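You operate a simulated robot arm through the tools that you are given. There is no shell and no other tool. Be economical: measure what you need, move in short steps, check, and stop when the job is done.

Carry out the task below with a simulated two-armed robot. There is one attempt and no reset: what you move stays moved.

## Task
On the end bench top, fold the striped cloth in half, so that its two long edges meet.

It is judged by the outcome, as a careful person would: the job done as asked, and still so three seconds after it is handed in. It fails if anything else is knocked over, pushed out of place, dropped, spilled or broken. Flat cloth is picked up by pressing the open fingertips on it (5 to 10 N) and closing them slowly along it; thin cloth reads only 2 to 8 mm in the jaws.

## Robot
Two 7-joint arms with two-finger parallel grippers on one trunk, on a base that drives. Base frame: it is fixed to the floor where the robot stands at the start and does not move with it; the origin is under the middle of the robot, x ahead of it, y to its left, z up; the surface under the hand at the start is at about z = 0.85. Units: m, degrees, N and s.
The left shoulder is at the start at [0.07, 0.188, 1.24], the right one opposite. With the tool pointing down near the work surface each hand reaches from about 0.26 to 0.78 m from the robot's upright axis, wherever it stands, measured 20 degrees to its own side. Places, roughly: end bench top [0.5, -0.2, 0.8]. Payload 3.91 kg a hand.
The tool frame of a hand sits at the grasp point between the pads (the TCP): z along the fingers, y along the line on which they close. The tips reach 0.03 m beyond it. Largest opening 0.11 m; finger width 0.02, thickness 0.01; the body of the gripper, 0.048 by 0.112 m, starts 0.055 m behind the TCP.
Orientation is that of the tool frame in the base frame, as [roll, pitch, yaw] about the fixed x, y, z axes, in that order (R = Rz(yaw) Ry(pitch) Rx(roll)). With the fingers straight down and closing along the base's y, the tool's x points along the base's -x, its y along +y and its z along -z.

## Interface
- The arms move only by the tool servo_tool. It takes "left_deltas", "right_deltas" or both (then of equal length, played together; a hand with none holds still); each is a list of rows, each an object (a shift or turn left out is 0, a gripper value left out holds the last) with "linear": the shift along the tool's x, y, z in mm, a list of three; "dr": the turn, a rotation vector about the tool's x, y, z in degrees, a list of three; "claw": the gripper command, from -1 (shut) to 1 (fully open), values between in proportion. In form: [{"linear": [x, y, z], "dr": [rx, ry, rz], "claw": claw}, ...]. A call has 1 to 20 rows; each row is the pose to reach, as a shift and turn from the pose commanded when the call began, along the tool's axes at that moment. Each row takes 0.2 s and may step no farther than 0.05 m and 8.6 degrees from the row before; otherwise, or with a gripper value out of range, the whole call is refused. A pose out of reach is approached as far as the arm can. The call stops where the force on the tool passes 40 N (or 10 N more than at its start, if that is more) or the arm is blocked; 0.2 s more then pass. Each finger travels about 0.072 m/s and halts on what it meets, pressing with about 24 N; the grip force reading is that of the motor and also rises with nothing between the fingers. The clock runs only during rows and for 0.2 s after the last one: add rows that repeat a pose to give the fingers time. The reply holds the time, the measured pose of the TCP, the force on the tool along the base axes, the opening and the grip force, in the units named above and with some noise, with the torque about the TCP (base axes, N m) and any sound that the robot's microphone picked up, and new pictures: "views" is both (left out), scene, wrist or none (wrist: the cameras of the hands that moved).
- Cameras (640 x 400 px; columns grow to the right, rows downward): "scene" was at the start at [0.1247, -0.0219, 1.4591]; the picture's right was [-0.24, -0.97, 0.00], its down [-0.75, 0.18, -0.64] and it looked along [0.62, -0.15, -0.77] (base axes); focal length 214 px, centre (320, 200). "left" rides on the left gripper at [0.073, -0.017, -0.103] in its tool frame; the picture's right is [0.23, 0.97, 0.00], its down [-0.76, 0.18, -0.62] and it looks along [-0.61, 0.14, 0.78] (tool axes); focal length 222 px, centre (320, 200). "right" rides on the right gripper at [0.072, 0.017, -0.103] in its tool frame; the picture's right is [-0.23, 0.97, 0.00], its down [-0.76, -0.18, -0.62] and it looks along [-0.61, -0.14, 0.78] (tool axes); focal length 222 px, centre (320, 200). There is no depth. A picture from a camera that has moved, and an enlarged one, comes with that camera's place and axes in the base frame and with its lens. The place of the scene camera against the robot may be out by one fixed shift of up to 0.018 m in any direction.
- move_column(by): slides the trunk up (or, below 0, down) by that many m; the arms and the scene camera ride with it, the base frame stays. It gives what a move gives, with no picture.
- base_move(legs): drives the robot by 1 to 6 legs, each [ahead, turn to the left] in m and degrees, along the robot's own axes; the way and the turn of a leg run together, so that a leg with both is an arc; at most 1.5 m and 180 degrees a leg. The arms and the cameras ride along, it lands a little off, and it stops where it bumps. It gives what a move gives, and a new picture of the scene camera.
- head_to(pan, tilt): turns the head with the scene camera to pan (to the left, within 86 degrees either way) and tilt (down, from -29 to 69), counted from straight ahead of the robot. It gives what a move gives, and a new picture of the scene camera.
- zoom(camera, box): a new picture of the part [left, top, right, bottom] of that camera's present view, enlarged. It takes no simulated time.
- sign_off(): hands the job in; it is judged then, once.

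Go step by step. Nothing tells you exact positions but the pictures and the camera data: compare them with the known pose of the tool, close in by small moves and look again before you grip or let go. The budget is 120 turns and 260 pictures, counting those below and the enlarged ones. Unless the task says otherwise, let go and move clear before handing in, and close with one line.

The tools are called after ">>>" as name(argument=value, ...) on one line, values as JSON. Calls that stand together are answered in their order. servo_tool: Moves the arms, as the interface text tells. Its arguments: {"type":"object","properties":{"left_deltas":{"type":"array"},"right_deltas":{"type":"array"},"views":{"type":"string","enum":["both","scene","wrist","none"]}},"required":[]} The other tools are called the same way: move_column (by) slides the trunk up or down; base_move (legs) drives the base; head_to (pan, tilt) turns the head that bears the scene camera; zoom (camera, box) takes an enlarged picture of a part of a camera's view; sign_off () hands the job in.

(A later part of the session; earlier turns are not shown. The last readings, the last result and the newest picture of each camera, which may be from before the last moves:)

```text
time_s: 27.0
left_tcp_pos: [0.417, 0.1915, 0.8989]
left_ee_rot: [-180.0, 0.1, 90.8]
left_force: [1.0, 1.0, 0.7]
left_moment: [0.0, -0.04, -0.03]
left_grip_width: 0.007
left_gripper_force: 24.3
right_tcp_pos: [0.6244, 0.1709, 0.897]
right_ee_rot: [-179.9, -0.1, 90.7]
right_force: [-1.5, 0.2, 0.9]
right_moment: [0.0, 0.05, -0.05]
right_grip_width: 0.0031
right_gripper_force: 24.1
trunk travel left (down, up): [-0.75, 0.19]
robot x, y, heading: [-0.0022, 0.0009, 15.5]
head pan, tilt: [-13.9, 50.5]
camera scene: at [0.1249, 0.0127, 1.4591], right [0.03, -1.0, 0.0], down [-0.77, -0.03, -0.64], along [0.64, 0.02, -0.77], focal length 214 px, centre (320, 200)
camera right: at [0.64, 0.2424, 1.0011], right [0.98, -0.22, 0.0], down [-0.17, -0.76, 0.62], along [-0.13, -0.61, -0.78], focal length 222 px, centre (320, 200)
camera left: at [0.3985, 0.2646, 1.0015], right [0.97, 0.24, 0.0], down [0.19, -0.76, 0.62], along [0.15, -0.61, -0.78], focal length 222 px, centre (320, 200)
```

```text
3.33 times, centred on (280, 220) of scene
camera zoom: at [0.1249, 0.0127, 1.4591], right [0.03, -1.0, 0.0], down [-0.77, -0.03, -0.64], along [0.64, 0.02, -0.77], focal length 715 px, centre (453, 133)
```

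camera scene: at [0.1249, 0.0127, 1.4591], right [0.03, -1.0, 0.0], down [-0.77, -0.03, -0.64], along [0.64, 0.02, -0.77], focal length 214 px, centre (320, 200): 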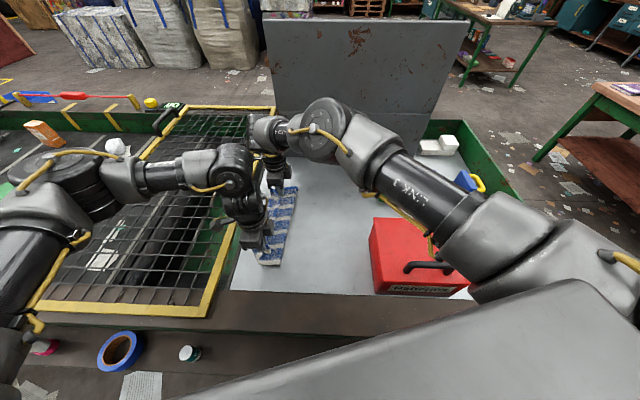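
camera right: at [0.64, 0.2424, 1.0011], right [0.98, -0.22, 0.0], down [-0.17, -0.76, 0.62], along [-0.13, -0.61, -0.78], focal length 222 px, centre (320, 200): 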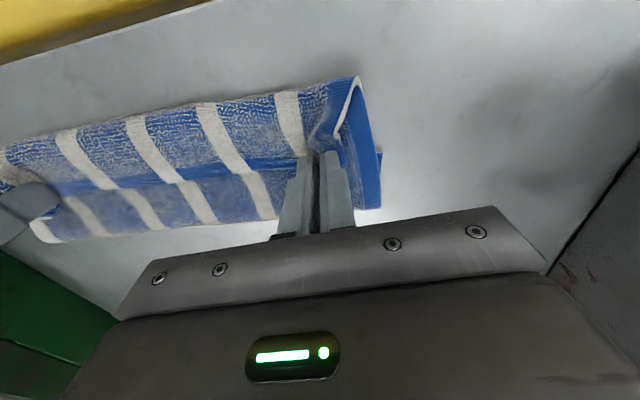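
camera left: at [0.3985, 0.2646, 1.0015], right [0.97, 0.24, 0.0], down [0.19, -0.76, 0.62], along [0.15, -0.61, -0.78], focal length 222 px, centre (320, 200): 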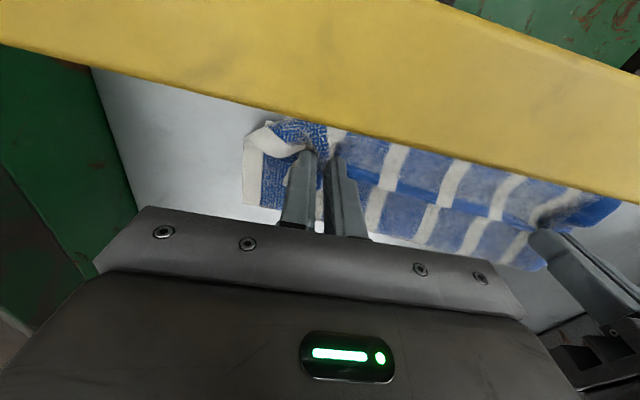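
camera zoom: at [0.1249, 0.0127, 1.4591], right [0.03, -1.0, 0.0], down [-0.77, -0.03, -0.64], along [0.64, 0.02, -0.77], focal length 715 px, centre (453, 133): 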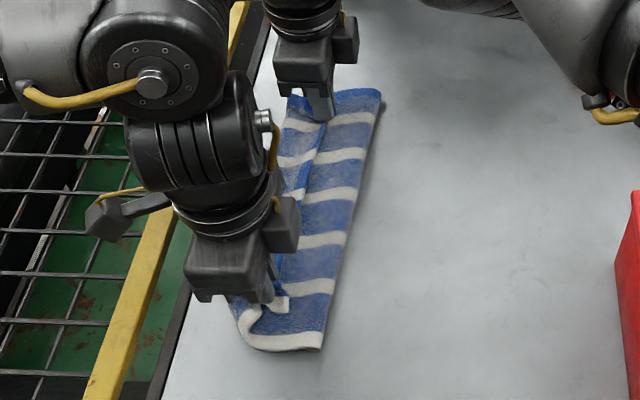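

The edge line in the middle shows the upper sheet rolled back on itself, and the crease sits too far left, at y≈0.12 instead of about 0.06–0.10. I'm lifting again and moving both hands back to the right, past the true midline, so the lower half lies flat. I'm also aligning the jaws with the cloth's 9° rotation.

>>> servo_tool(left_deltas=[{"linear": [0, 0, -15], "dr": [0, 0, 1]}, {"linear": [-5, -1, -30], "dr": [0, 0, 2]}, {"linear": [-12, -3, -45], "dr": [0, 0, 3]}, {"linear": [-22, -5, -58], "dr": [0, 0, 4]}, {"linear": [-34, -8, -68], "dr": [0, 0, 5]}, {"linear": [-48, -10, -76], "dr": [0, 0, 6]}, {"linear": [-62, -13, -80], "dr": [0, 0, 7]}, {"linear": [-76, -16, -80], "dr": [0, 0, 8]}, {"linear": [-90, -19, -78], "dr": [0, 0, 9]}, {"linear": [-105, -22, -72], "dr": [0, 0, 10]}, {"linear": [-120, -25, -65], "dr": [0, 0, 10]}, {"linear": [-120, -25, -65], "dr": [0, 0, 10]}], right_deltas=[{"linear": [0, 0, -15], "dr": [0, 0, 1]}, {"linear": [-6, -1, -30], "dr": [0, 0, 2]}, {"linear": [-14, -2, -45], "dr": [0, 0, 3]}, {"linear": [-25, -3, -58], "dr": [0, 0, 4]}, {"linear": [-38, -4, -68], "dr": [0, 0, 5]}, {"linear": [-53, -5, -76], "dr": [0, 0, 6]}, {"linear": [-69, -6, -80], "dr": [0, 0, 7]}, {"linear": [-85, -7, -80], "dr": [0, 0, 8]}, {"linear": [-101, -9, -78], "dr": [0, 0, 9]}, {"linear": [-118, -10, -72], "dr": [0, 0, 10]}, {"linear": [-135, -12, -65], "dr": [0, 0, 10]}, {"linear": [-135, -12, -65], "dr": [0, 0, 10]}], views="both")

>>> zoom(camera="scene", box=[220, 150, 380, 290])

```text
time_s: 29.6
left_tcp_pos: [0.3906, 0.0732, 0.9647]
left_ee_rot: [180.0, 0.1, 80.8]
left_force: [14.6, -2.0, -0.2]
left_moment: [-0.05, -0.41, 0.05]
left_grip_width: 0.0079
left_gripper_force: 23.9
right_tcp_pos: [0.6132, 0.0347, 0.9605]
right_ee_rot: [-179.8, 0.0, 80.7]
right_force: [-15.4, 2.6, 0.2]
right_moment: [0.05, 0.48, 0.0]
right_grip_width: 0.0034
right_gripper_force: 24.0
trunk travel left (down, up): [-0.75, 0.19]
robot x, y, heading: [0.0026, 0.0012, 15.5]
head pan, tilt: [-13.9, 50.5]
camera scene: at [0.1248, 0.0133, 1.4591], right [0.03, -1.0, 0.0], down [-0.77, -0.03, -0.64], along [0.64, 0.02, -0.77], focal length 214 px, centre (320, 200)
camera right: at [0.6412, 0.1037, 1.0647], right [0.92, -0.38, 0.0], down [-0.3, -0.72, 0.62], along [-0.24, -0.58, -0.78], focal length 222 px, centre (320, 200)
camera left: at [0.387, 0.1484, 1.0668], right [1.0, 0.07, 0.0], down [0.05, -0.78, 0.62], along [0.04, -0.62, -0.78], focal length 222 px, centre (320, 200)
```

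scene: 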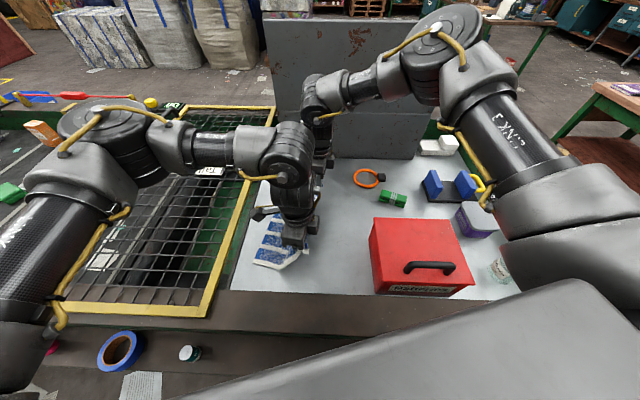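
right: 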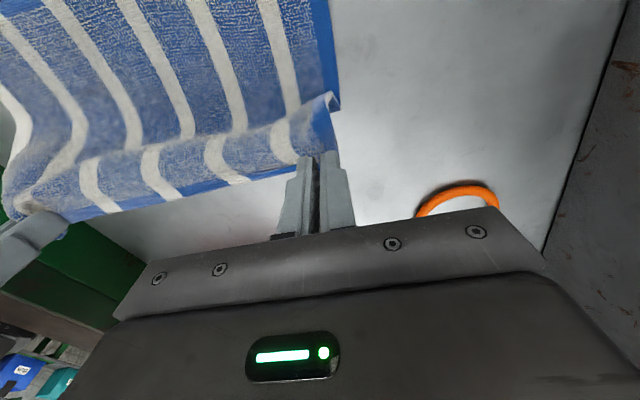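
left: 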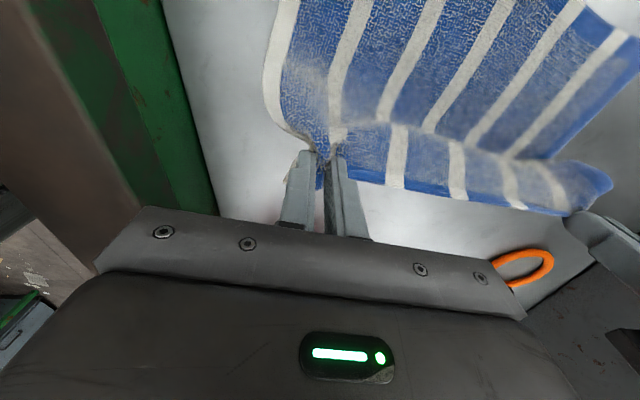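

```text
2.86 times, centred on (300, 220) of scene
camera zoom: at [0.1248, 0.0133, 1.4591], right [0.03, -1.0, 0.0], down [-0.77, -0.03, -0.64], along [0.64, 0.02, -0.77], focal length 613 px, centre (377, 143)
```

zoom: 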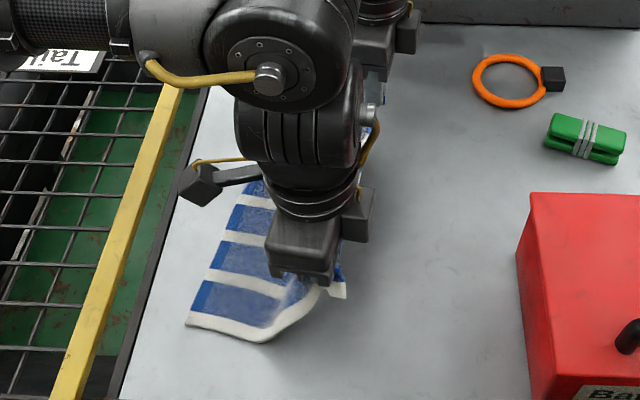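

The lower half now lies flat, but the hands are stretching the cloth along x (15 N), so I'm easing them together. The lower left edge runs from about (0.379, 0.214) to (0.656, 0.157). I'm arcing over again toward pinch spots of about (0.412, 0.192) and (0.617, 0.149).

>>> servo_tool(left_deltas=[{"linear": [0, 0, 0]}, {"linear": [12, 0, -8]}, {"linear": [24, 0, -11]}, {"linear": [36, 0, -12]}, {"linear": [48, 1, -11]}, {"linear": [60, 1, -7]}, {"linear": [72, 1, -1]}, {"linear": [84, 1, 8]}, {"linear": [96, 2, 20]}, {"linear": [106, 2, 34]}, {"linear": [114, 2, 48]}, {"linear": [120, 2, 58]}, {"linear": [120, 2, 58]}], right_deltas=[{"linear": [0, -14, 0]}, {"linear": [11, -14, -8]}, {"linear": [22, -14, -11]}, {"linear": [34, -14, -12]}, {"linear": [45, -14, -11]}, {"linear": [56, -14, -7]}, {"linear": [67, -14, -1]}, {"linear": [79, -14, 8]}, {"linear": [90, -14, 20]}, {"linear": [100, -14, 34]}, {"linear": [107, -14, 48]}, {"linear": [113, -14, 56]}, {"linear": [113, -14, 56]}], views="wrist")

>>> zoom(camera="scene", box=[220, 150, 380, 290])

```text
time_s: 32.4
left_tcp_pos: [0.4145, 0.19, 0.9052]
left_ee_rot: [-180.0, -0.1, 80.8]
left_force: [0.4, -0.2, 0.8]
left_moment: [-0.03, -0.03, -0.04]
left_grip_width: 0.007
left_gripper_force: 23.8
right_tcp_pos: [0.6182, 0.1471, 0.906]
right_ee_rot: [179.9, -0.1, 80.6]
right_force: [-1.8, -1.0, -1.2]
right_moment: [-0.01, 0.01, 0.06]
right_grip_width: 0.0028
right_gripper_force: 23.9
trunk travel left (down, up): [-0.75, 0.19]
robot x, y, heading: [0.0002, 0.004, 15.5]
head pan, tilt: [-13.9, 50.5]
camera right: at [0.6469, 0.2156, 1.0095], right [0.92, -0.38, 0.0], down [-0.3, -0.72, 0.62], along [-0.24, -0.57, -0.78], focal length 222 px, centre (320, 200)
camera left: at [0.4103, 0.265, 1.0085], right [1.0, 0.07, 0.0], down [0.05, -0.78, 0.62], along [0.04, -0.62, -0.78], focal length 222 px, centre (320, 200)
```

right: 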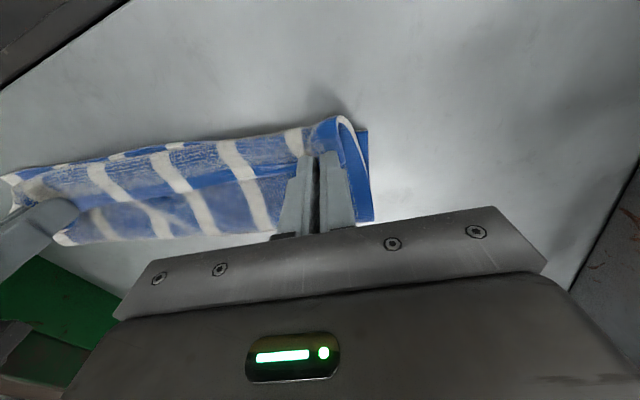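
left: 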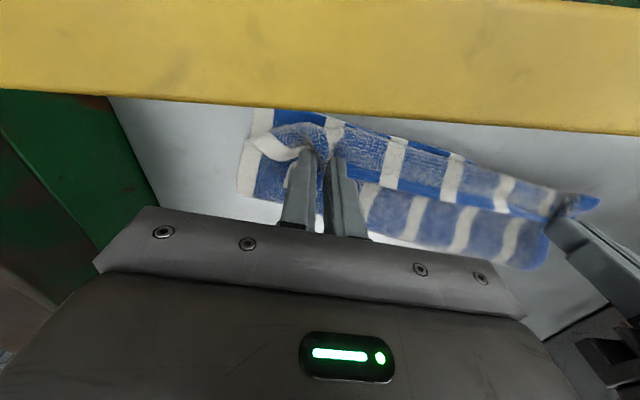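

```text
2.86 times, centred on (300, 220) of scene
camera zoom: at [0.125, 0.0119, 1.4591], right [0.03, -1.0, 0.0], down [-0.77, -0.02, -0.64], along [0.64, 0.02, -0.77], focal length 613 px, centre (377, 143)
```

zoom: 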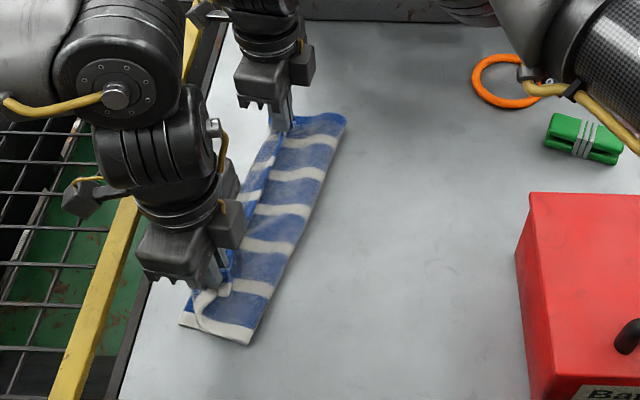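

The sheet leaves the jaws pointing left, so it rolls over on itself and pulls the crease left. I'm lifting and going back right again, and this time turning the two jaws toward each other so the cloth hangs straight from the edge.

>>> servo_tool(left_deltas=[{"linear": [0, 0, -20], "dr": [0, 0, 2]}, {"linear": [-8, 0, -40], "dr": [0, 0, 6]}, {"linear": [-18, 0, -58], "dr": [0, 0, 11]}, {"linear": [-30, -1, -70], "dr": [0, 0, 16]}, {"linear": [-44, -1, -76], "dr": [0, 0, 21]}, {"linear": [-58, -2, -78], "dr": [0, 0, 26]}, {"linear": [-72, -2, -76], "dr": [0, 0, 32]}, {"linear": [-86, -3, -70], "dr": [0, 0, 38]}, {"linear": [-98, -4, -62], "dr": [0, 0, 44]}, {"linear": [-109, -4, -52], "dr": [0, 0, 50]}, {"linear": [-118, -5, -42], "dr": [0, 0, 55]}, {"linear": [-127, -5, -35], "dr": [0, 0, 60]}, {"linear": [-127, -5, -35], "dr": [0, 0, 60]}], right_deltas=[{"linear": [0, 0, -20], "dr": [0, 0, -2]}, {"linear": [-8, 0, -40], "dr": [0, 0, -6]}, {"linear": [-18, 0, -58], "dr": [0, 0, -12]}, {"linear": [-30, 0, -70], "dr": [0, 0, -18]}, {"linear": [-43, 0, -76], "dr": [0, 0, -24]}, {"linear": [-56, 0, -78], "dr": [0, 0, -30]}, {"linear": [-70, 1, -76], "dr": [0, 0, -36]}, {"linear": [-83, 1, -70], "dr": [0, 0, -42]}, {"linear": [-95, 1, -62], "dr": [0, 0, -48]}, {"linear": [-106, 2, -52], "dr": [0, 0, -54]}, {"linear": [-115, 2, -42], "dr": [0, 0, -60]}, {"linear": [-123, 2, -35], "dr": [0, 0, -66]}, {"linear": [-123, 2, -35], "dr": [0, 0, -66]}], views="both")

>>> zoom(camera="scene", box=[220, 150, 380, 290])

```text
time_s: 35.2
left_tcp_pos: [0.3872, 0.0663, 0.9416]
left_ee_rot: [179.9, 0.0, 20.7]
left_force: [13.8, -2.0, -0.5]
left_moment: [-0.08, -0.47, 0.16]
left_grip_width: 0.0052
left_gripper_force: 23.9
right_tcp_pos: [0.6029, 0.0271, 0.9403]
right_ee_rot: [-179.9, 0.0, 146.8]
right_force: [-15.3, 2.7, -0.5]
right_moment: [0.03, 0.49, -0.03]
right_grip_width: 0.003
right_gripper_force: 24.1
trunk travel left (down, up): [-0.75, 0.19]
robot x, y, heading: [-0.0003, 0.0013, 15.6]
head pan, tilt: [-13.9, 50.5]
camera scene: at [0.1251, 0.0127, 1.4591], right [0.03, -1.0, 0.0], down [-0.77, -0.03, -0.64], along [0.64, 0.02, -0.77], focal length 214 px, centre (320, 200)
camera right: at [0.5498, 0.0801, 1.0442], right [0.72, 0.69, 0.0], down [0.54, -0.57, 0.62], along [0.43, -0.45, -0.78], focal length 222 px, centre (320, 200)
camera left: at [0.4508, 0.1081, 1.0448], right [0.56, -0.83, 0.0], down [-0.65, -0.44, 0.62], along [-0.52, -0.35, -0.78], focal length 222 px, centre (320, 200)
```

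scene: 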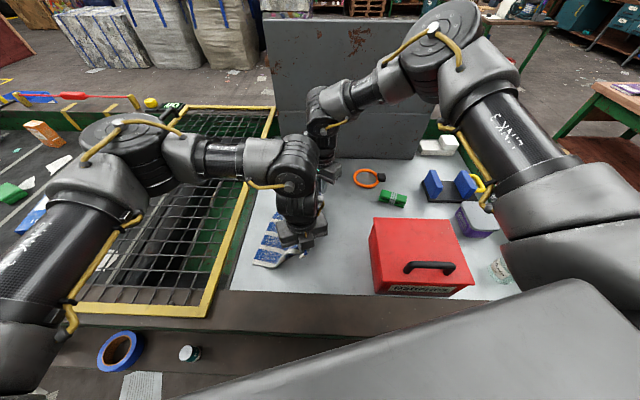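
right: 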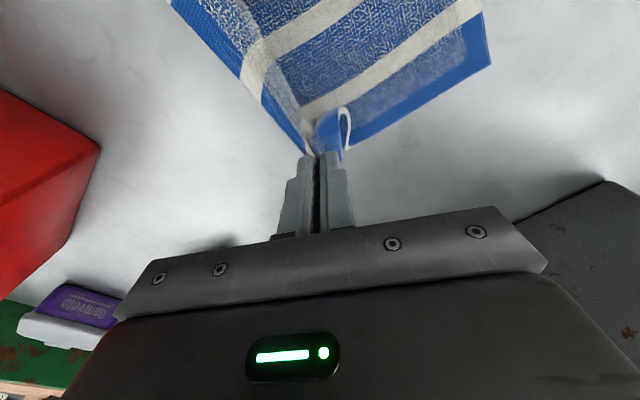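
left: 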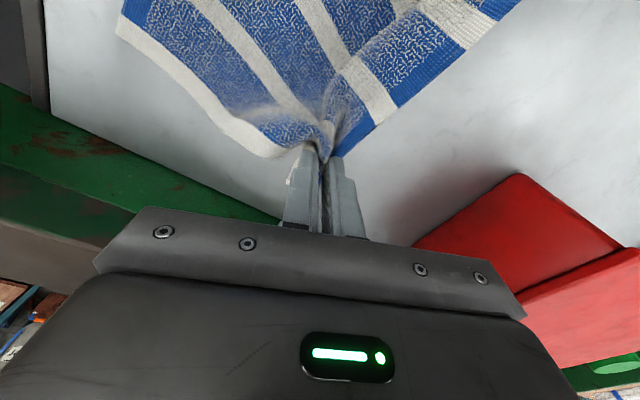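

```text
2.86 times, centred on (300, 220) of scene
camera zoom: at [0.1251, 0.0127, 1.4591], right [0.03, -1.0, 0.0], down [-0.77, -0.03, -0.64], along [0.64, 0.02, -0.77], focal length 613 px, centre (377, 143)
```

zoom: 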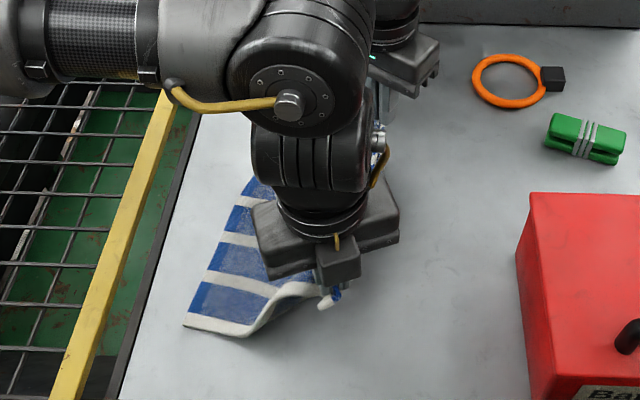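

Now the edge hangs straight between the jaws and the lower half lies flat, with its left edge from about (0.370, 0.220) to (0.653, 0.150). I'm easing the tension and arcing over to the left again, keeping the hands high enough to clear the yellow frame.

>>> servo_tool(left_deltas=[{"linear": [0, 0, 0]}, {"linear": [5.9, -11.3, -9]}, {"linear": [11.8, -22.7, -15]}, {"linear": [17.7, -34, -19]}, {"linear": [23.6, -45.4, -21]}, {"linear": [29.5, -56.7, -21]}, {"linear": [35.4, -68, -19]}, {"linear": [41.3, -79.4, -14]}, {"linear": [47.2, -90.7, -5]}, {"linear": [53.1, -102, 7]}, {"linear": [59, -113.4, 19]}, {"linear": [59, -113.4, 19]}], right_deltas=[{"linear": [7.8, -2.7, 0]}, {"linear": [13, 7.4, -9]}, {"linear": [18.1, 17.5, -15]}, {"linear": [23.3, 27.7, -19]}, {"linear": [28.5, 37.8, -21]}, {"linear": [33.6, 47.9, -21]}, {"linear": [38.8, 58, -19]}, {"linear": [44, 68.1, -14]}, {"linear": [49.2, 78.3, -5]}, {"linear": [54.3, 88.4, 7]}, {"linear": [59.5, 98.5, 19]}, {"linear": [59.5, 98.5, 19]}], views="wrist")

>>> zoom(camera="scene", box=[220, 150, 380, 290])

```text
time_s: 37.8
left_tcp_pos: [0.4031, 0.1922, 0.9217]
left_ee_rot: [180.0, 0.0, 20.9]
left_force: [5.2, -1.9, 0.6]
left_moment: [-0.08, -0.17, 0.13]
left_grip_width: 0.005
left_gripper_force: 23.8
right_tcp_pos: [0.6048, 0.1397, 0.922]
right_ee_rot: [179.8, -0.1, 146.6]
right_force: [-4.6, 1.6, -0.1]
right_moment: [0.03, 0.16, -0.04]
right_grip_width: 0.0031
right_gripper_force: 24.1
trunk travel left (down, up): [-0.75, 0.19]
robot x, y, heading: [0.0008, -0.001, 16.1]
head pan, tilt: [-13.9, 50.5]
camera right: at [0.5533, 0.1943, 1.0257], right [0.73, 0.69, 0.0], down [0.54, -0.57, 0.62], along [0.43, -0.45, -0.78], focal length 222 px, centre (320, 200)
camera left: at [0.4658, 0.2343, 1.0247], right [0.56, -0.83, 0.0], down [-0.65, -0.44, 0.62], along [-0.52, -0.35, -0.78], focal length 222 px, centre (320, 200)
```

right: 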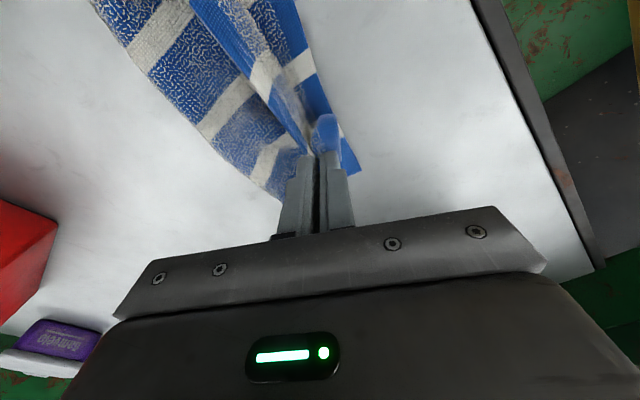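
left: 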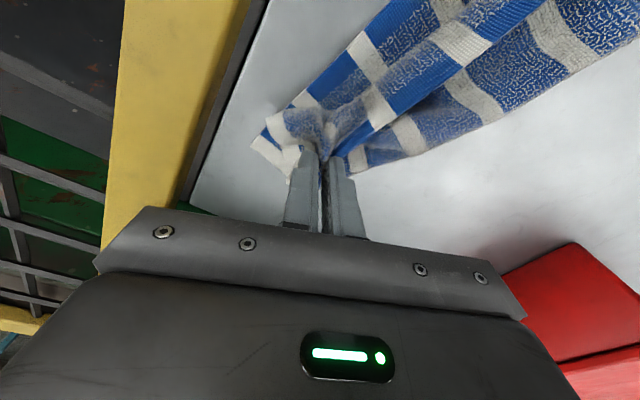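

```text
2.86 times, centred on (300, 220) of scene
camera zoom: at [0.125, 0.0113, 1.4591], right [0.03, -1.0, 0.0], down [-0.77, -0.02, -0.64], along [0.64, 0.02, -0.77], focal length 613 px, centre (377, 143)
```

zoom: 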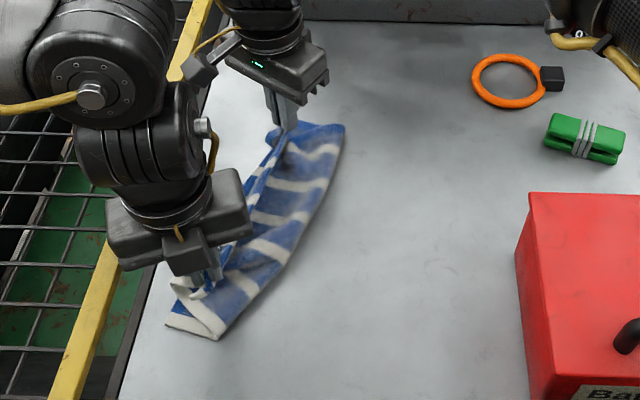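

The cloth is stiff enough that the rolled loop keeps pushing the lower half left; the near corner is now at y≈0.237. I'll lay it flat again by carrying the edge back right, dragging it a bit away from the frame and squaring it up. Then I'll regrasp with the jaws closing across the edge.

>>> servo_tool(left_deltas=[{"linear": [-4.3, 14.2, -15], "dr": [0, 0, -4.3]}, {"linear": [-8.6, 28.4, -30], "dr": [0, 0, -8.6]}, {"linear": [-12.9, 42.7, -42], "dr": [0, 0, -12.9]}, {"linear": [-17.2, 56.9, -50], "dr": [0, 0, -17.2]}, {"linear": [-21.5, 71.1, -54], "dr": [0, 0, -21.5]}, {"linear": [-25.8, 85.3, -54], "dr": [0, 0, -25.8]}, {"linear": [-30.1, 99.5, -48], "dr": [0, 0, -30.1]}, {"linear": [-34.4, 113.8, -38], "dr": [0, 0, -34.4]}, {"linear": [-38.6, 128, -24], "dr": [0, 0, -38.7]}, {"linear": [-42.9, 142.2, -8], "dr": [0, 0, -43]}, {"linear": [-47.2, 156.4, 8], "dr": [0, 0, -47.3]}, {"linear": [-51.5, 170.6, 18], "dr": [0, 0, -51.6]}, {"linear": [-55.8, 184.8, 24], "dr": [0, 0, -55.9]}, {"linear": [-60.1, 199.1, 26], "dr": [0, 0, -60.2]}, {"linear": [-64.4, 213.3, 26], "dr": [0, 0, -64.5]}, {"linear": [-68.7, 227.5, 26], "dr": [0, 0, -69]}, {"linear": [-68.7, 227.5, 26], "dr": [0, 0, -69]}], right_deltas=[{"linear": [-8.3, -9.5, -15], "dr": [0, 0, 3.6]}, {"linear": [-16.7, -19, -30], "dr": [0, 0, 7.1]}, {"linear": [-25, -28.4, -42], "dr": [0, 0, 10.7]}, {"linear": [-33.4, -37.9, -50], "dr": [0, 0, 14.2]}, {"linear": [-41.7, -47.4, -54], "dr": [0, 0, 17.8]}, {"linear": [-50, -56.9, -54], "dr": [0, 0, 21.4]}, {"linear": [-58.4, -66.3, -48], "dr": [0, 0, 24.9]}, {"linear": [-66.7, -75.8, -38], "dr": [0, 0, 28.5]}, {"linear": [-75, -85.3, -24], "dr": [0, 0, 32]}, {"linear": [-83.4, -94.8, -8], "dr": [0, 0, 35.6]}, {"linear": [-91.7, -104.2, 8], "dr": [0, 0, 39.2]}, {"linear": [-100, -113.7, 18], "dr": [0, 0, 42.7]}, {"linear": [-108.4, -123.2, 24], "dr": [0, 0, 46.3]}, {"linear": [-116.7, -132.7, 26], "dr": [0, 0, 49.9]}, {"linear": [-125, -142.1, 26], "dr": [0, 0, 53.4]}, {"linear": [-133.4, -151.6, 26], "dr": [0, 0, 57]}, {"linear": [-133.4, -151.6, 26], "dr": [0, 0, 57]}], views="both")

```text
time_s: 41.4
left_tcp_pos: [0.4175, -0.038, 0.8964]
left_ee_rot: [180.0, 0.2, 89.7]
left_force: [5.2, -1.0, -1.3]
left_moment: [-0.02, -0.15, -0.07]
left_grip_width: 0.0048
left_gripper_force: 24.1
left hand out of reach, approached as far as the arm can: row 16, 17
right_tcp_pos: [0.6338, -0.0591, 0.8948]
right_ee_rot: [180.0, -0.1, 89.6]
right_force: [-6.0, 0.2, 0.5]
right_moment: [0.02, 0.19, 0.05]
right_grip_width: 0.0029
right_gripper_force: 23.8
trunk travel left (down, up): [-0.75, 0.19]
robot x, y, heading: [0.0022, 0.0001, 15.7]
head pan, tilt: [-13.9, 50.5]
camera scene: at [0.1252, 0.013, 1.4591], right [0.03, -1.0, 0.0], down [-0.77, -0.03, -0.64], along [0.64, 0.02, -0.77], focal length 214 px, centre (320, 200)
camera right: at [0.6505, 0.0146, 0.9999], right [0.97, -0.23, 0.0], down [-0.18, -0.76, 0.62], along [-0.15, -0.61, -0.78], focal length 222 px, centre (320, 200)
camera left: at [0.4019, 0.0343, 0.9999], right [0.97, 0.22, 0.0], down [0.18, -0.76, 0.63], along [0.14, -0.61, -0.78], focal length 222 px, centre (320, 200)
```

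scene: 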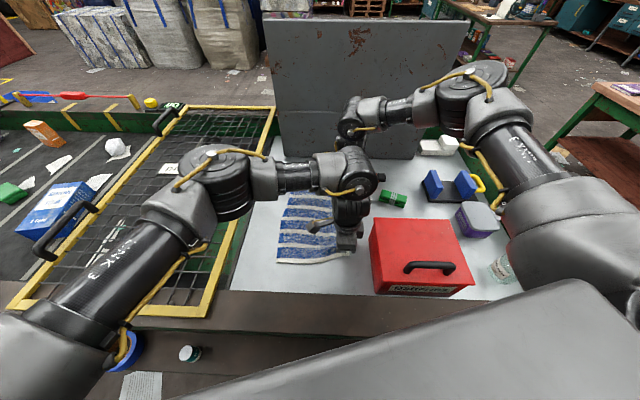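
right: 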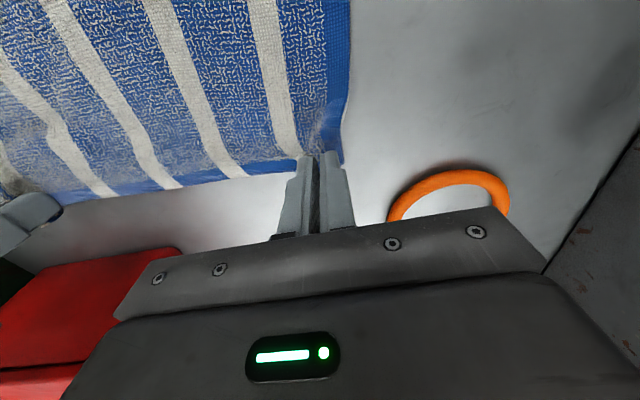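
left: 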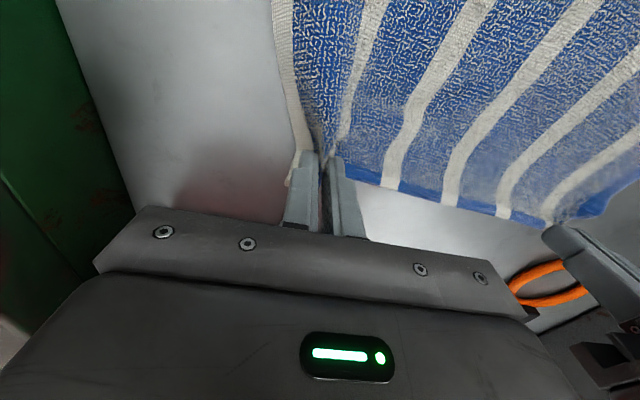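

The cloth is flat and square again, with its left edge at y≈0.15 and its right edge at about −0.06 to −0.075, nothing disturbed. I'm lowering slightly, opening, and lifting clear to look.

>>> servo_tool(left_deltas=[{"linear": [0, 0, 4]}, {"linear": [0, 0, 8]}, {"linear": [0, 0, 8], "claw": -0.6}, {"linear": [0, 0, 8], "claw": -0.3}, {"linear": [0, 0, 8], "claw": -0.1}, {"linear": [0, 0, -10], "claw": -0.1}, {"linear": [0, 0, -50], "claw": -0.1}, {"linear": [0, 0, -95], "claw": -0.1}, {"linear": [40, 0, -130]}, {"linear": [80, 0, -150]}, {"linear": [120, 0, -150]}], right_deltas=[{"linear": [0, 0, 4]}, {"linear": [0, 0, 7]}, {"linear": [0, 0, 7], "claw": -0.6}, {"linear": [0, 0, 7], "claw": -0.3}, {"linear": [0, 0, 7], "claw": -0.1}, {"linear": [0, 0, -10], "claw": -0.1}, {"linear": [0, 0, -50], "claw": -0.1}, {"linear": [0, 0, -95], "claw": -0.1}, {"linear": [-30, 0, -130]}, {"linear": [-70, 0, -150]}, {"linear": [-100, 0, -150]}], views="both")

>>> zoom(camera="scene", box=[230, 150, 430, 290])

```text
refused: row 9 steps farther than a row can; nothing moved
```

```text
2.86 times, centred on (330, 220) of scene
camera zoom: at [0.1252, 0.013, 1.4591], right [0.03, -1.0, 0.0], down [-0.77, -0.03, -0.64], along [0.64, 0.02, -0.77], focal length 613 px, centre (291, 143)
```

zoom: 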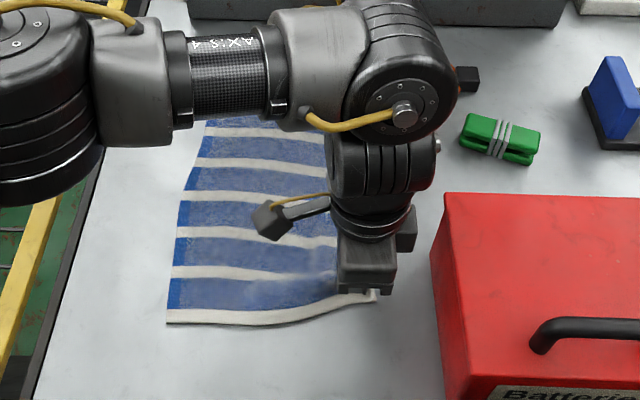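

One row stepped too far; I'm splitting it.

>>> servo_tool(left_deltas=[{"linear": [0, 0, 4]}, {"linear": [0, 0, 8]}, {"linear": [0, 0, 8], "claw": -0.6}, {"linear": [0, 0, 8], "claw": -0.3}, {"linear": [0, 0, 8], "claw": -0.1}, {"linear": [0, 0, -10]}, {"linear": [0, 0, -50]}, {"linear": [0, 0, -95]}, {"linear": [30, 0, -125]}, {"linear": [65, 0, -145]}, {"linear": [100, 0, -150]}, {"linear": [140, 0, -150]}], right_deltas=[{"linear": [0, 0, 4]}, {"linear": [0, 0, 7]}, {"linear": [0, 0, 7], "claw": -0.6}, {"linear": [0, 0, 7], "claw": -0.3}, {"linear": [0, 0, 7], "claw": -0.1}, {"linear": [0, 0, -10]}, {"linear": [0, 0, -50]}, {"linear": [0, 0, -95]}, {"linear": [-20, 0, -125]}, {"linear": [-50, 0, -145]}, {"linear": [-80, 0, -150]}, {"linear": [-100, 0, -150]}], views="both")

>>> zoom(camera="scene", box=[230, 150, 430, 290])

```text
time_s: 44.0
left_tcp_pos: [0.4174, 0.1037, 1.0459]
left_ee_rot: [-180.0, 0.1, 89.8]
left_force: [0.3, -0.1, -1.0]
left_moment: [-0.04, -0.02, 0.02]
left_grip_width: 0.0496
left_gripper_force: 0.0
right_tcp_pos: [0.6321, -0.1574, 1.0461]
right_ee_rot: [-180.0, 0.0, 89.7]
right_force: [0.3, -0.3, -0.4]
right_moment: [-0.01, -0.01, -0.03]
right_grip_width: 0.0495
right_gripper_force: 0.1
trunk travel left (down, up): [-0.75, 0.19]
robot x, y, heading: [0.0005, -0.0011, 15.7]
head pan, tilt: [-13.9, 50.5]
camera scene: at [0.1251, 0.0143, 1.4591], right [0.03, -1.0, 0.0], down [-0.77, -0.03, -0.64], along [0.64, 0.02, -0.77], focal length 214 px, centre (320, 200)
camera right: at [0.6491, -0.0844, 1.1492], right [0.97, -0.23, 0.0], down [-0.18, -0.76, 0.62], along [-0.14, -0.61, -0.78], focal length 222 px, centre (320, 200)
camera left: at [0.4017, 0.1772, 1.1496], right [0.97, 0.22, 0.0], down [0.17, -0.76, 0.62], along [0.14, -0.61, -0.78], focal length 222 px, centre (320, 200)
```

scene: 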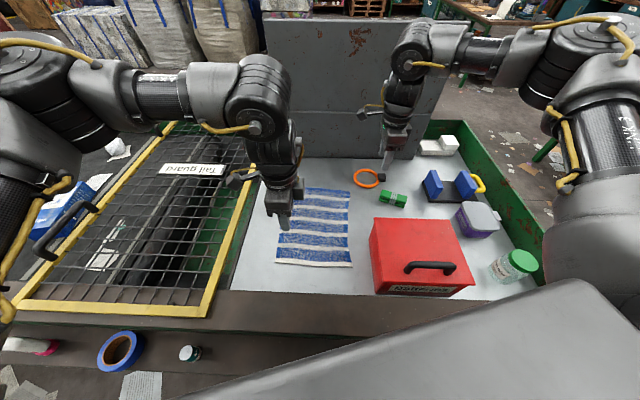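
right: 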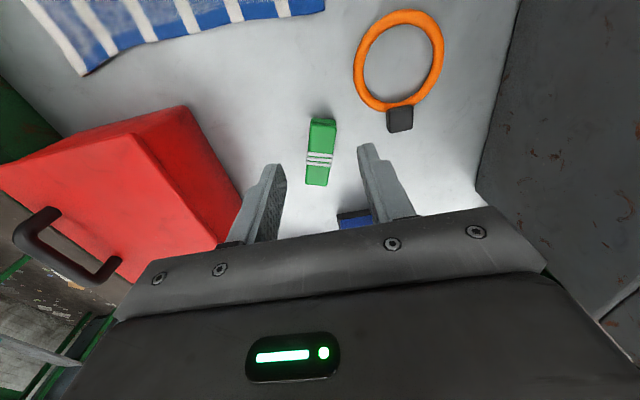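
left: 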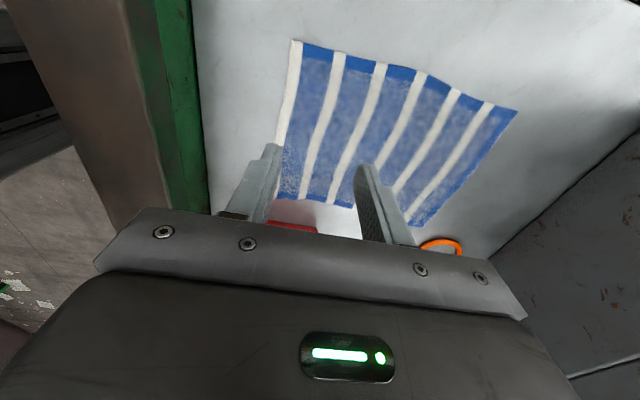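

```text
2.86 times, centred on (330, 220) of scene
camera zoom: at [0.1251, 0.0143, 1.4591], right [0.03, -1.0, 0.0], down [-0.77, -0.03, -0.64], along [0.64, 0.02, -0.77], focal length 613 px, centre (291, 143)
```

zoom: 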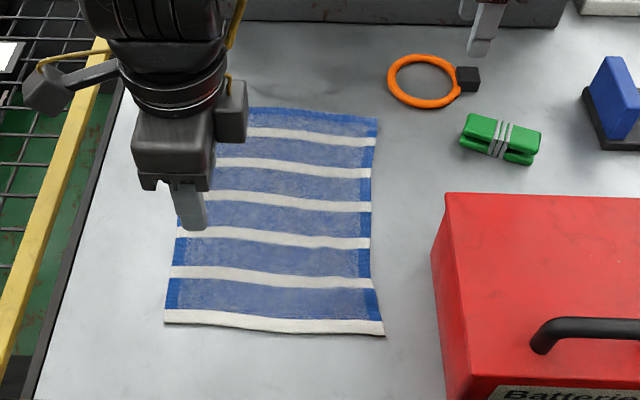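

The cloth is flat again, with corners at about NR (0.370, −0.070), FR (0.657, −0.077), NL (0.377, 0.155) and FL (0.667, 0.145). There's now room at the left edge, so I'll fold left-to-right, with the jaws closing across the edge so the cloth hangs straight down from them. I'm bringing both hands over the left corners.

>>> servo_tool(left_deltas=[{"linear": [3, -1, 0], "dr": [0, 0, -7.5]}, {"linear": [6, -2, 0], "dr": [0, 0, -15]}, {"linear": [9, -3, 0], "dr": [0, 0, -22.5]}, {"linear": [12, -4, 0], "dr": [0, 0, -30]}, {"linear": [15, -5, 0], "dr": [0, 0, -37.5]}, {"linear": [18, -6, 0], "dr": [0, 0, -45]}, {"linear": [21, -7, 0], "dr": [0, 0, -52.5]}, {"linear": [24, -8, 0], "dr": [0, 0, -60]}, {"linear": [27, -9, 0], "dr": [0, 0, -67.5]}, {"linear": [30, -10, 0], "dr": [0, 0, -75]}, {"linear": [34, -10, 20], "dr": [0, 0, -82.5]}, {"linear": [38, -10, 50], "dr": [0, 0, -90]}, {"linear": [38, -10, 90], "dr": [0, 0, -90]}, {"linear": [38, -10, 120], "dr": [0, 0, -90]}, {"linear": [38, -10, 120], "dr": [0, 0, -90]}], right_deltas=[{"linear": [24, 0, 0], "dr": [0, 0, -7.5]}, {"linear": [48, 1, 0], "dr": [0, 0, -15]}, {"linear": [72, 1, 0], "dr": [0, 0, -22.5]}, {"linear": [97, 2, 0], "dr": [0, 0, -30]}, {"linear": [121, 2, 0], "dr": [0, 0, -37.5]}, {"linear": [145, 3, 0], "dr": [0, 0, -45]}, {"linear": [170, 3, 0], "dr": [0, 0, -52.5]}, {"linear": [194, 4, 0], "dr": [0, 0, -60]}, {"linear": [218, 4, 0], "dr": [0, 0, -67.5]}, {"linear": [242, 5, 0], "dr": [0, 0, -75]}, {"linear": [267, 5, 20], "dr": [0, 0, -82.5]}, {"linear": [291, 5, 50], "dr": [0, 0, -90]}, {"linear": [291, 5, 90], "dr": [0, 0, -90]}, {"linear": [291, 5, 120], "dr": [0, 0, -90]}, {"linear": [291, 5, 120], "dr": [0, 0, -90]}], views="both")

```text
time_s: 47.2
left_tcp_pos: [0.415, 0.1408, 0.9238]
left_ee_rot: [-179.9, -0.1, 179.6]
left_force: [-0.4, -0.1, 0.0]
left_moment: [-0.02, 0.01, -0.02]
left_grip_width: 0.0494
left_gripper_force: 0.0
left hand out of reach, approached as far as the arm can: row 12, 13, 14, 15
right_tcp_pos: [0.6295, 0.1309, 0.9283]
right_ee_rot: [179.8, 0.2, 179.6]
right_force: [-0.4, 0.3, 0.6]
right_moment: [0.03, 0.01, 0.0]
right_grip_width: 0.0496
right_gripper_force: 0.1
right hand out of reach, approached as far as the arm can: row 12, 13, 14, 15
trunk travel left (down, up): [-0.75, 0.19]
robot x, y, heading: [0.0029, -0.0009, 15.6]
head pan, tilt: [-13.9, 50.5]
camera scene: at [0.1246, 0.0125, 1.4592], right [0.03, -1.0, 0.0], down [-0.77, -0.03, -0.64], along [0.64, 0.02, -0.77], focal length 214 px, centre (320, 200)
camera right: at [0.5558, 0.1481, 1.0322], right [0.23, 0.97, 0.0], down [0.76, -0.19, 0.62], along [0.61, -0.14, -0.78], focal length 222 px, centre (320, 200)
camera left: at [0.3435, 0.1247, 1.0274], right [-0.22, 0.98, 0.0], down [0.76, 0.17, 0.62], along [0.61, 0.14, -0.78], focal length 222 px, centre (320, 200)
```

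scene: 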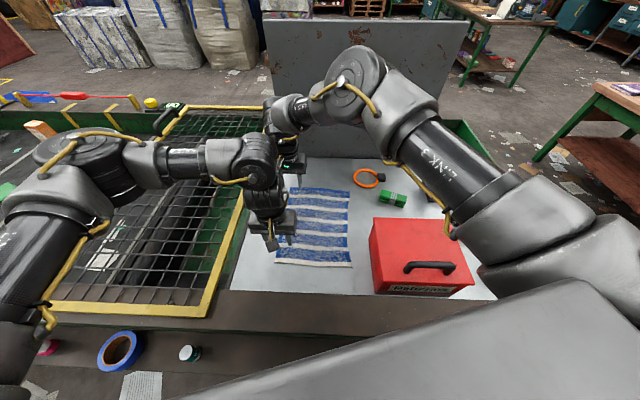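
right: 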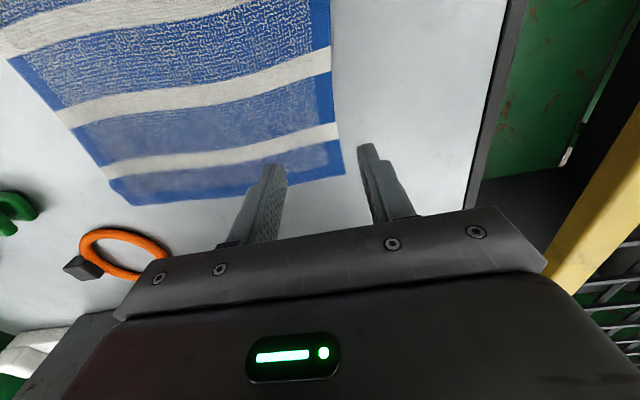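
left: 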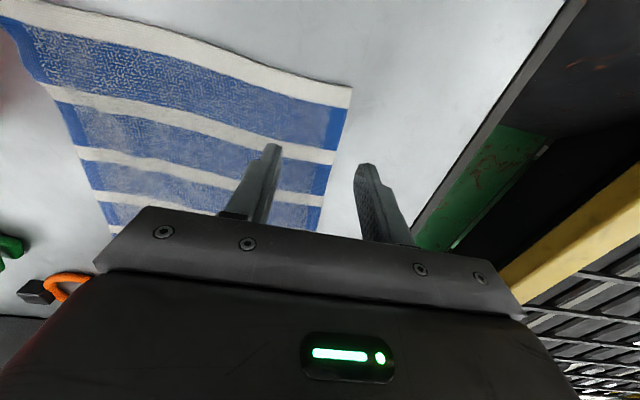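

Both hands straddle the left edge nicely, about 4 cm in from each corner. I'm lowering to just above contact.

>>> servo_tool(left_deltas=[{"linear": [0, 0, 15]}, {"linear": [0, 0, 28]}, {"linear": [0, 0, 36]}, {"linear": [0, 0, 38]}, {"linear": [0, 0, 38]}], right_deltas=[{"linear": [0, 0, 15]}, {"linear": [0, 0, 30]}, {"linear": [0, 0, 39]}, {"linear": [0, 0, 41]}, {"linear": [0, 0, 41]}], views="wrist")

```text
time_s: 48.4
left_tcp_pos: [0.4143, 0.1407, 0.8868]
left_ee_rot: [180.0, -0.1, 179.7]
left_force: [-0.1, 0.3, -1.1]
left_moment: [-0.03, 0.02, 0.01]
left_grip_width: 0.0495
left_gripper_force: 0.0
right_tcp_pos: [0.6216, 0.1286, 0.8913]
right_ee_rot: [179.8, 0.1, 179.5]
right_force: [0.4, -0.4, 0.9]
right_moment: [0.02, 0.0, 0.03]
right_grip_width: 0.0494
right_gripper_force: 0.0
right hand out of reach, approached as far as the arm can: row 2, 3, 4, 5
trunk travel left (down, up): [-0.75, 0.19]
robot x, y, heading: [-0.0035, 0.002, 15.5]
head pan, tilt: [-13.9, 50.5]
camera right: at [0.5491, 0.1454, 0.9945], right [0.24, 0.97, 0.0], down [0.76, -0.19, 0.62], along [0.61, -0.14, -0.78], focal length 222 px, centre (320, 200)
camera left: at [0.3428, 0.1247, 0.9893], right [-0.22, 0.97, 0.0], down [0.76, 0.18, 0.62], along [0.61, 0.14, -0.78], focal length 222 px, centre (320, 200)
```

right: 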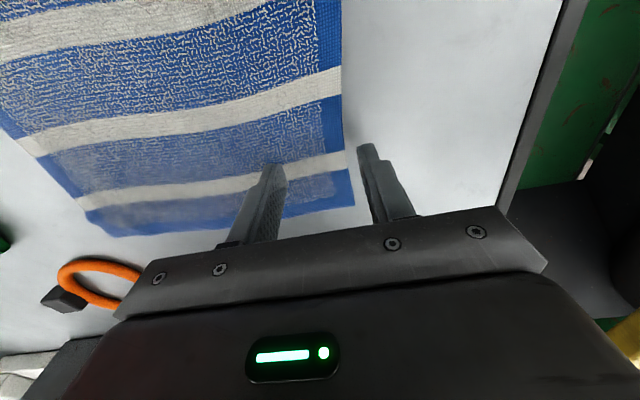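
left: 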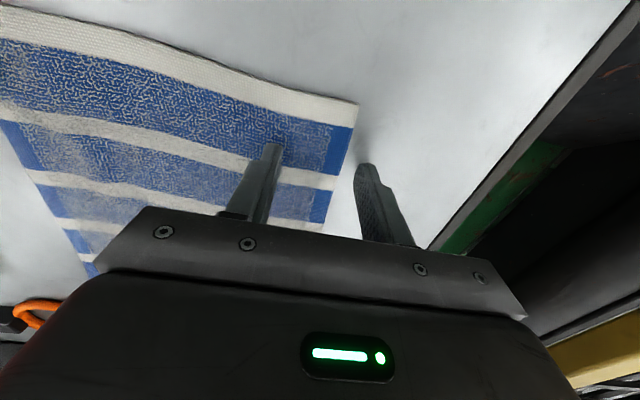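

Both are at the edge with the fingers straddling it. I'm pressing down in small steps now.

>>> servo_tool(left_deltas=[{"linear": [0, 0, 1]}, {"linear": [0, 0, 2]}, {"linear": [0, 0, 3.5]}], right_deltas=[{"linear": [0, 0, 3]}, {"linear": [0, 0, 5]}, {"linear": [0, 0, 7]}], views="none")

```text
time_s: 49.2
left_tcp_pos: [0.4137, 0.1403, 0.883]
left_ee_rot: [-179.9, 0.0, 179.7]
left_force: [0.3, 0.9, 3.3]
left_moment: [-0.12, 0.01, 0.01]
left_grip_width: 0.0494
left_gripper_force: 0.1
right_tcp_pos: [0.6195, 0.1274, 0.8841]
right_ee_rot: [179.8, 0.1, 179.4]
right_force: [0.3, -0.8, 0.9]
right_moment: [-0.01, -0.03, -0.01]
right_grip_width: 0.0492
right_gripper_force: 0.0
trunk travel left (down, up): [-0.75, 0.19]
robot x, y, heading: [0.0001, 0.0002, 15.8]
head pan, tilt: [-13.9, 50.5]
```

>>> servo_tool(left_deltas=[{"linear": [0, 0, 0.5]}, {"linear": [0, 0, 0.8]}], right_deltas=[{"linear": [0, 0, 1]}, {"linear": [0, 0, 2]}], views="none")

```text
time_s: 49.8
left_tcp_pos: [0.4145, 0.1401, 0.8828]
left_ee_rot: [-179.9, 0.0, 179.8]
left_force: [2.7, 0.5, 9.3]
left_moment: [-0.31, -0.09, 0.05]
left_grip_width: 0.0493
left_gripper_force: 0.0
right_tcp_pos: [0.6197, 0.1278, 0.883]
right_ee_rot: [179.8, 0.2, 179.5]
right_force: [0.5, 0.7, 4.6]
right_moment: [-0.1, -0.03, 0.04]
right_grip_width: 0.0493
right_gripper_force: 0.1
trunk travel left (down, up): [-0.75, 0.19]
robot x, y, heading: [-0.0022, 0.0007, 15.7]
head pan, tilt: [-13.9, 50.5]
```

Left is at 9 N and right at 5 N, so contact is good. I'm closing both slowly.

>>> servo_tool(left_deltas=[{"linear": [0, 0, 0], "claw": -0.16}, {"linear": [0, 0, 0], "claw": -0.23}, {"linear": [0, 0, 0], "claw": -0.3}, {"linear": [0, 0, 0], "claw": -0.37}, {"linear": [0, 0, 0], "claw": -0.44}, {"linear": [0, 0, 0], "claw": -0.51}, {"linear": [0, 0, 0], "claw": -0.58}, {"linear": [0, 0, 0], "claw": -0.65}, {"linear": [0, 0, 0], "claw": -0.72}, {"linear": [0, 0, 0], "claw": -0.79}, {"linear": [0, 0, 0], "claw": -0.86}, {"linear": [0, 0, 0], "claw": -0.93}, {"linear": [0, 0, 0], "claw": -1}, {"linear": [0, 0, 0], "claw": -1}, {"linear": [0, 0, 0], "claw": -1}], right_deltas=[{"linear": [0, 0, 0.6], "claw": -0.16}, {"linear": [0, 0, 0.6], "claw": -0.23}, {"linear": [0, 0, 0.6], "claw": -0.3}, {"linear": [0, 0, 0.6], "claw": -0.37}, {"linear": [0, 0, 0.6], "claw": -0.44}, {"linear": [0, 0, 0.6], "claw": -0.51}, {"linear": [0, 0, 0.6], "claw": -0.58}, {"linear": [0, 0, 0.6], "claw": -0.65}, {"linear": [0, 0, 0.6], "claw": -0.72}, {"linear": [0, 0, 0.6], "claw": -0.79}, {"linear": [0, 0, 0.6], "claw": -0.86}, {"linear": [0, 0, 0.6], "claw": -0.93}, {"linear": [0, 0, 0.6], "claw": -1}, {"linear": [0, 0, 0.6], "claw": -1}, {"linear": [0, 0, 0.6], "claw": -1}], views="wrist")

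```text
time_s: 53.0
left_tcp_pos: [0.4117, 0.14, 0.8827]
left_ee_rot: [-180.0, 0.1, 179.7]
left_force: [0.3, -0.6, 11.4]
left_moment: [-0.13, -0.04, -0.03]
left_grip_width: 0.0049
left_gripper_force: 23.4
right_tcp_pos: [0.6189, 0.1259, 0.8825]
right_ee_rot: [179.7, 0.2, 179.5]
right_force: [-0.3, -1.0, 10.4]
right_moment: [-0.09, 0.02, -0.01]
right_grip_width: 0.0049
right_gripper_force: 24.2
trunk travel left (down, up): [-0.75, 0.19]
robot x, y, heading: [-0.0015, 0.001, 15.8]
head pan, tilt: [-13.9, 50.5]
camera right: at [0.5455, 0.1438, 0.9862], right [0.24, 0.97, 0.01], down [0.76, -0.19, 0.63], along [0.61, -0.14, -0.78], focal length 222 px, centre (320, 200)
camera left: at [0.3411, 0.1239, 0.9858], right [-0.22, 0.97, 0.0], down [0.76, 0.17, 0.62], along [0.61, 0.14, -0.78], focal length 222 px, centre (320, 200)
```

right: 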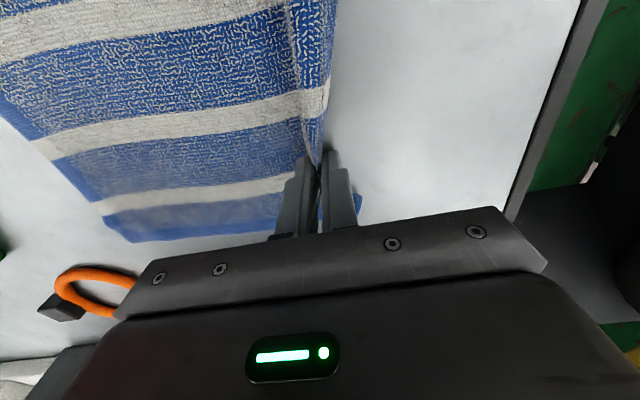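
left: 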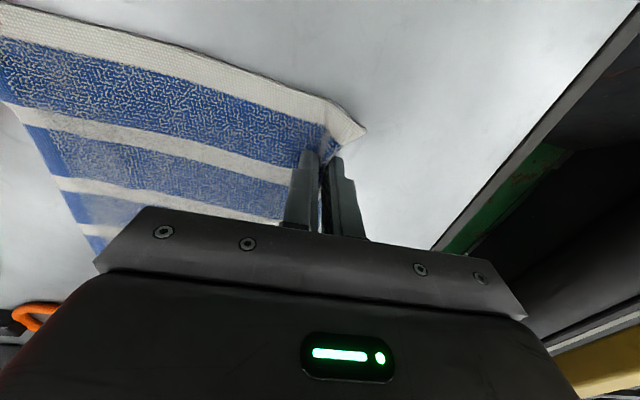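

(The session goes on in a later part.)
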